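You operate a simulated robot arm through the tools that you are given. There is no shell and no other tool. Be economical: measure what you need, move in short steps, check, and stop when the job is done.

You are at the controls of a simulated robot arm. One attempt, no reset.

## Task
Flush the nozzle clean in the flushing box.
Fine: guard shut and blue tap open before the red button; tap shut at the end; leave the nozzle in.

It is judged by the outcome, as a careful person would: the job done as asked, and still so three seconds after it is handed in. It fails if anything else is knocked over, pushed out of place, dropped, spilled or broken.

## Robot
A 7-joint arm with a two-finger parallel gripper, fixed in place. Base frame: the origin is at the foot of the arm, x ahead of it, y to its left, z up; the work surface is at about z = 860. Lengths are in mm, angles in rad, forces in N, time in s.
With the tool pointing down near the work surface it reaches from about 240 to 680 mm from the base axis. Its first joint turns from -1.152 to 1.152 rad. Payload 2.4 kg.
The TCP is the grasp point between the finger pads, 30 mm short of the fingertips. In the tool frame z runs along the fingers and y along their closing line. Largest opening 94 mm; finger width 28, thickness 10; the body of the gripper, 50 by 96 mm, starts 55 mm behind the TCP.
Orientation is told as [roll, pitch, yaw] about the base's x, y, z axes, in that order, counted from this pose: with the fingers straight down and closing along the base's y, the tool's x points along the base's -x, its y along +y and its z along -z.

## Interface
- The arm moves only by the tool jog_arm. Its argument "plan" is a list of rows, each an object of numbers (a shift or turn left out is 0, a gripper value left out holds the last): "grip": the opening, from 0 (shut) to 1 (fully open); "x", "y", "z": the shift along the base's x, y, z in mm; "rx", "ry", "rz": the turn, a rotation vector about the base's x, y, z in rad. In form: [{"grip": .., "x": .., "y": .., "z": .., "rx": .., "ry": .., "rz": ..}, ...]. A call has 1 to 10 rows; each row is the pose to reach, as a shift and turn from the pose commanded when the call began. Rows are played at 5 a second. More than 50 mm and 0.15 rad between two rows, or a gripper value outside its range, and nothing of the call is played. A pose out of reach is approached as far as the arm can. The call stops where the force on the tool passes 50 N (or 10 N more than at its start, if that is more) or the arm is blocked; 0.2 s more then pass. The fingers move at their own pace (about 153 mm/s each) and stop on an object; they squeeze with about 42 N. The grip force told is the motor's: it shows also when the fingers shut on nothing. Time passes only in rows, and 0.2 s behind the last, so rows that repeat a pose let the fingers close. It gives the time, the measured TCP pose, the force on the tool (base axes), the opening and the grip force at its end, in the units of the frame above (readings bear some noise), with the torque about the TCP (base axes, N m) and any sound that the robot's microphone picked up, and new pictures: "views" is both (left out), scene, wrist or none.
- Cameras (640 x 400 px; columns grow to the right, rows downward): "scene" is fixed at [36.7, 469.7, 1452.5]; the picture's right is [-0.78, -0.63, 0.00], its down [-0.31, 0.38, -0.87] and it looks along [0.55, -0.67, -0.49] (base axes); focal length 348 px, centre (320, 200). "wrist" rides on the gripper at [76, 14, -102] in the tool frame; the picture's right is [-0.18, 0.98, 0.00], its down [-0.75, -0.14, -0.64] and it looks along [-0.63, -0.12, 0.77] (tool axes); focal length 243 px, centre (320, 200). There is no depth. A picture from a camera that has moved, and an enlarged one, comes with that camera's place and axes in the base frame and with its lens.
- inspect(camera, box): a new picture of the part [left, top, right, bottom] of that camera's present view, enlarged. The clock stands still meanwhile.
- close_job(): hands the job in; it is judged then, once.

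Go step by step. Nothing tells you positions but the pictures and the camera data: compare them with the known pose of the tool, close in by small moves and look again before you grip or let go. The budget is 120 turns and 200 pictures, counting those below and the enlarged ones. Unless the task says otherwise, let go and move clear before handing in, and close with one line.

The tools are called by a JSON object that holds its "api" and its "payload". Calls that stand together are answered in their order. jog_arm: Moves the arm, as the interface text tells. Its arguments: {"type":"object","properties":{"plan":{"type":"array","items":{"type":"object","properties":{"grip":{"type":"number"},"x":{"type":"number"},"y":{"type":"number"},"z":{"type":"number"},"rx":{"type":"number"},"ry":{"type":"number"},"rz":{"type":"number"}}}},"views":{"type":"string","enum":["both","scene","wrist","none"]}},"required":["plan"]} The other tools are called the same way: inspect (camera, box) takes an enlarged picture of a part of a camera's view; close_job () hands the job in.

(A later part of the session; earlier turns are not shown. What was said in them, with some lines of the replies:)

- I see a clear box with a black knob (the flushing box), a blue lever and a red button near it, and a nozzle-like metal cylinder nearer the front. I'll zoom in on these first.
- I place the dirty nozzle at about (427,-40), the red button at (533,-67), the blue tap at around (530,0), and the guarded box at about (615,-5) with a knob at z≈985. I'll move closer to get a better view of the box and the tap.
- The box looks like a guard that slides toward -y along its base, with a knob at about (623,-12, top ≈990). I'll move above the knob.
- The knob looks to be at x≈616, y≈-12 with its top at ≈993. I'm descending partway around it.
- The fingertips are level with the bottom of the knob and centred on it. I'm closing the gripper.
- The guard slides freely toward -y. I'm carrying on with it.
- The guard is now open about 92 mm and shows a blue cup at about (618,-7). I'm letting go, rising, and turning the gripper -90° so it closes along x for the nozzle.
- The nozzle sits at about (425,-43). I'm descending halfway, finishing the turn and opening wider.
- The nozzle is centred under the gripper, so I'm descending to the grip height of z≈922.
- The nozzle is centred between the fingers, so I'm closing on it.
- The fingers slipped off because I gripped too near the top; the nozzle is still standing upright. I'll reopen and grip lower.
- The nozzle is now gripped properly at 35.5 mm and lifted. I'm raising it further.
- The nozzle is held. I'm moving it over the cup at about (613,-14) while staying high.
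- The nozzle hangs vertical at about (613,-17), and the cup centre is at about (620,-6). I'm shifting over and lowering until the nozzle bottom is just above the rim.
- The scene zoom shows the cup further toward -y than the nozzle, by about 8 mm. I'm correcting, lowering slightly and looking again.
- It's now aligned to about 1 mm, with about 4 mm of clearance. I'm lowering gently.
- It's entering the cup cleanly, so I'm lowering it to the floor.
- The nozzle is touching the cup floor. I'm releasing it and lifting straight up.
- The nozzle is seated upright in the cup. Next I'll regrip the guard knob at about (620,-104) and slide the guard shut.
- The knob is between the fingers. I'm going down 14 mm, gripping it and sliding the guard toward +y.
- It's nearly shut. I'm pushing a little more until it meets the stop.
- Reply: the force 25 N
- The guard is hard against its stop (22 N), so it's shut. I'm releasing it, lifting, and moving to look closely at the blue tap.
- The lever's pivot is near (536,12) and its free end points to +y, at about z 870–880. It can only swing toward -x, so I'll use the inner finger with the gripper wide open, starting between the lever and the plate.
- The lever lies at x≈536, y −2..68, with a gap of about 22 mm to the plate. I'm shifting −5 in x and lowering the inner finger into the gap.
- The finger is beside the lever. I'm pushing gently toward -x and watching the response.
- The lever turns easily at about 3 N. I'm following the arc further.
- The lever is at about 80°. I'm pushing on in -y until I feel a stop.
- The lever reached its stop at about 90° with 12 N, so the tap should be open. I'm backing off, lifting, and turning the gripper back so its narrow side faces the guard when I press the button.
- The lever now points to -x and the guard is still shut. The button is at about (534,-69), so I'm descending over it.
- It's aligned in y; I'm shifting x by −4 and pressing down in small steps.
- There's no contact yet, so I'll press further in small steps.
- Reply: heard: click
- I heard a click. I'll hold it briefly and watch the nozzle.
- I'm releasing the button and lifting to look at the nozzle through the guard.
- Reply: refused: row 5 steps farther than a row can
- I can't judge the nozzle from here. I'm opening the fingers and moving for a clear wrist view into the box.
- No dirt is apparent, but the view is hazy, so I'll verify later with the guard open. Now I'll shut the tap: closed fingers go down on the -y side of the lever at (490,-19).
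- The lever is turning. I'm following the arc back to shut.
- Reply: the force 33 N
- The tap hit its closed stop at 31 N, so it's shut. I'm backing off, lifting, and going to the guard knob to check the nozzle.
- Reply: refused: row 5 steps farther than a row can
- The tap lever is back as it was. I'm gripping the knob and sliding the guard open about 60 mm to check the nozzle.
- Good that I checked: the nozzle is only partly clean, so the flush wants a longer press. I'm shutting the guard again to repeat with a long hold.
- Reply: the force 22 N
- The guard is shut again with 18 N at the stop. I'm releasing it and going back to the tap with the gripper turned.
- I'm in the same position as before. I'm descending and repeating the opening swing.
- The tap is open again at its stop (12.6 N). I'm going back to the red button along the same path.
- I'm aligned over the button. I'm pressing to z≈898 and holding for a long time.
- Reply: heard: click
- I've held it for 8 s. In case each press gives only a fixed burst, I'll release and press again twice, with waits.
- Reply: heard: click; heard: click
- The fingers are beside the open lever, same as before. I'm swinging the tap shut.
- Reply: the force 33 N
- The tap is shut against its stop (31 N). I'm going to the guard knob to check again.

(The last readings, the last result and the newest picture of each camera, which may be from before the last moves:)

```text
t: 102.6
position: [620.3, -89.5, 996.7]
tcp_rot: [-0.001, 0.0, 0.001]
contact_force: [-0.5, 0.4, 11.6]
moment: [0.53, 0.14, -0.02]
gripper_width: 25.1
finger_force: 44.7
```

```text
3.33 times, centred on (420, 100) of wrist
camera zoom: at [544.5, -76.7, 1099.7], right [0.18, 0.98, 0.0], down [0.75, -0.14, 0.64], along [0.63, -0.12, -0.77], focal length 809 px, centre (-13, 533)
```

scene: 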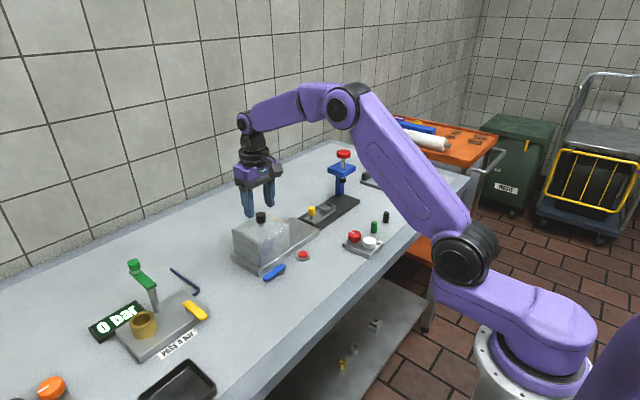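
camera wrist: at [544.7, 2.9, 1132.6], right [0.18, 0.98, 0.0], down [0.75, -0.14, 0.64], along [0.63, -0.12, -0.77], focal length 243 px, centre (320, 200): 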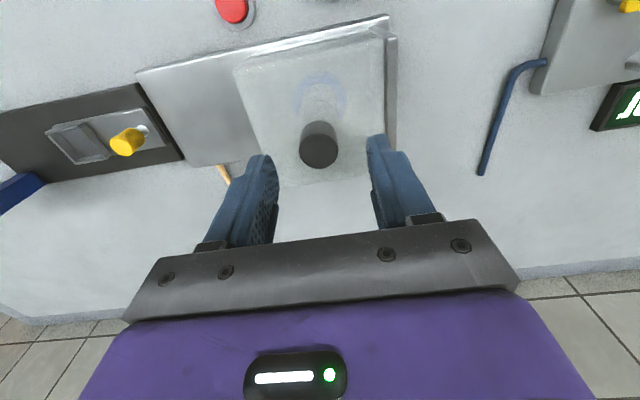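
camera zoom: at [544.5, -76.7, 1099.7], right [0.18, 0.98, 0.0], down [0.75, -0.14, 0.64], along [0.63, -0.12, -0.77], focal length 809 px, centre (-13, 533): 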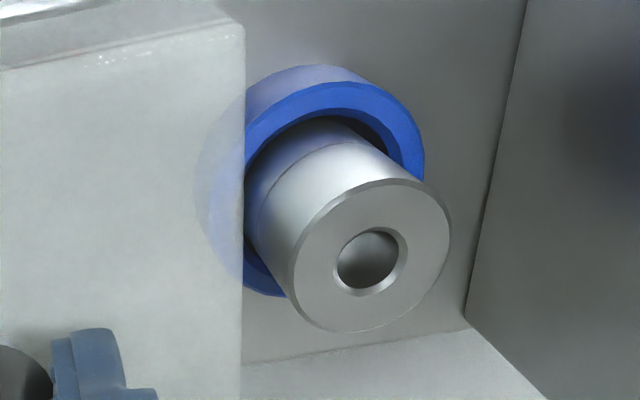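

The nozzle is clean and still seated upright. I'm shutting the guard again, then releasing and moving clear.

{"api": "jog_arm", "payload": {"plan": [{"y": 10}, {"y": 20}, {"y": 30}, {"y": 40}, {"y": 50}, {"y": 60}, {"y": 70}, {"y": 76}, {"y": 79}, {"y": 81.5}], "views": "none"}}

{"api": "jog_arm", "payload": {"plan": [{"y": -1}, {"y": -1, "grip": 0.4}, {"y": -1, "grip": 0.5}, {"y": -1, "z": 35}, {"y": -1, "z": 75}, {"x": -40, "z": 100}, {"x": -80, "z": 120}, {"x": -120, "z": 130}]}}

{"api": "inspect", "payload": {"camera": "scene", "box": [220, 180, 340, 290]}}

```text
t: 104.8
position: [619.8, -10.2, 995.4]
tcp_rot: [0.0, -0.002, -0.002]
contact_force: [-0.2, -9.7, 21.4]
moment: [0.64, -0.32, 0.42]
gripper_width: 25.1
finger_force: 44.7
```

```text
t: 106.6
position: [499.4, -7.5, 1126.0]
tcp_rot: [-0.001, -0.001, -0.001]
contact_force: [-1.4, 0.4, 0.1]
moment: [-0.06, -0.04, 0.0]
gripper_width: 47.2
finger_force: 0.0
camera wrist: at [423.9, 5.6, 1229.0], right [0.18, 0.98, 0.0], down [0.75, -0.14, 0.64], along [0.63, -0.12, -0.77], focal length 243 px, centre (320, 200)
```

scene: 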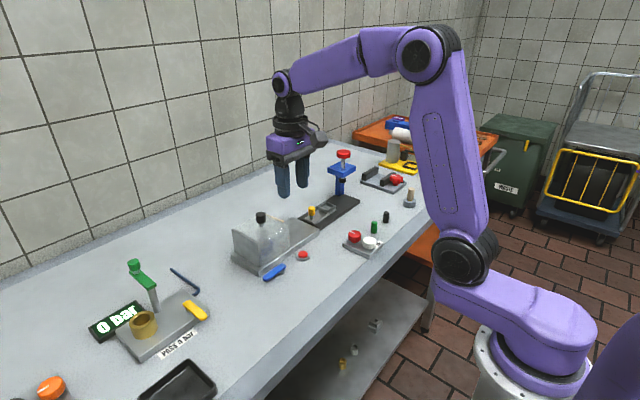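
wrist: 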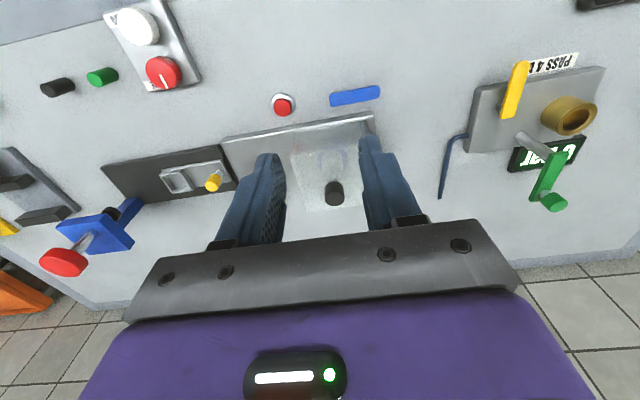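

```text
3.64 times, centred on (280, 235) of scene
camera zoom: at [36.7, 469.7, 1452.5], right [-0.78, -0.63, 0.0], down [-0.31, 0.38, -0.87], along [0.55, -0.67, -0.49], focal length 1265 px, centre (466, 73)
```

zoom: 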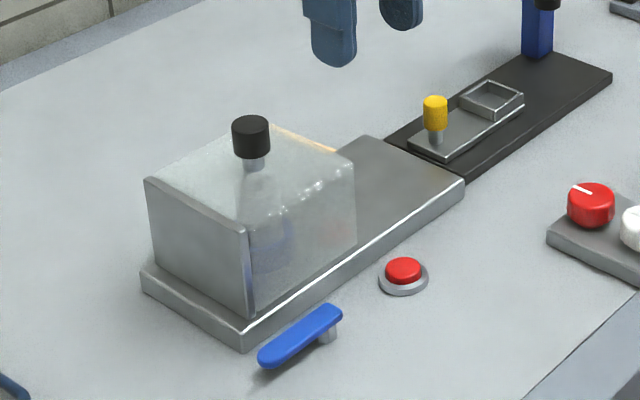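

The nozzle is clean and in the cup, the guard and tap are shut, and the arm is clear, so I'm handing the job in.

{"api": "close_job", "payload": {}}

```text
The job is handed in.
```

The nozzle is flushed clean and still seated in the flushing box, with the guard and blue tap both shut; the first press left some dirt, so I flushed it again with a longer hold.
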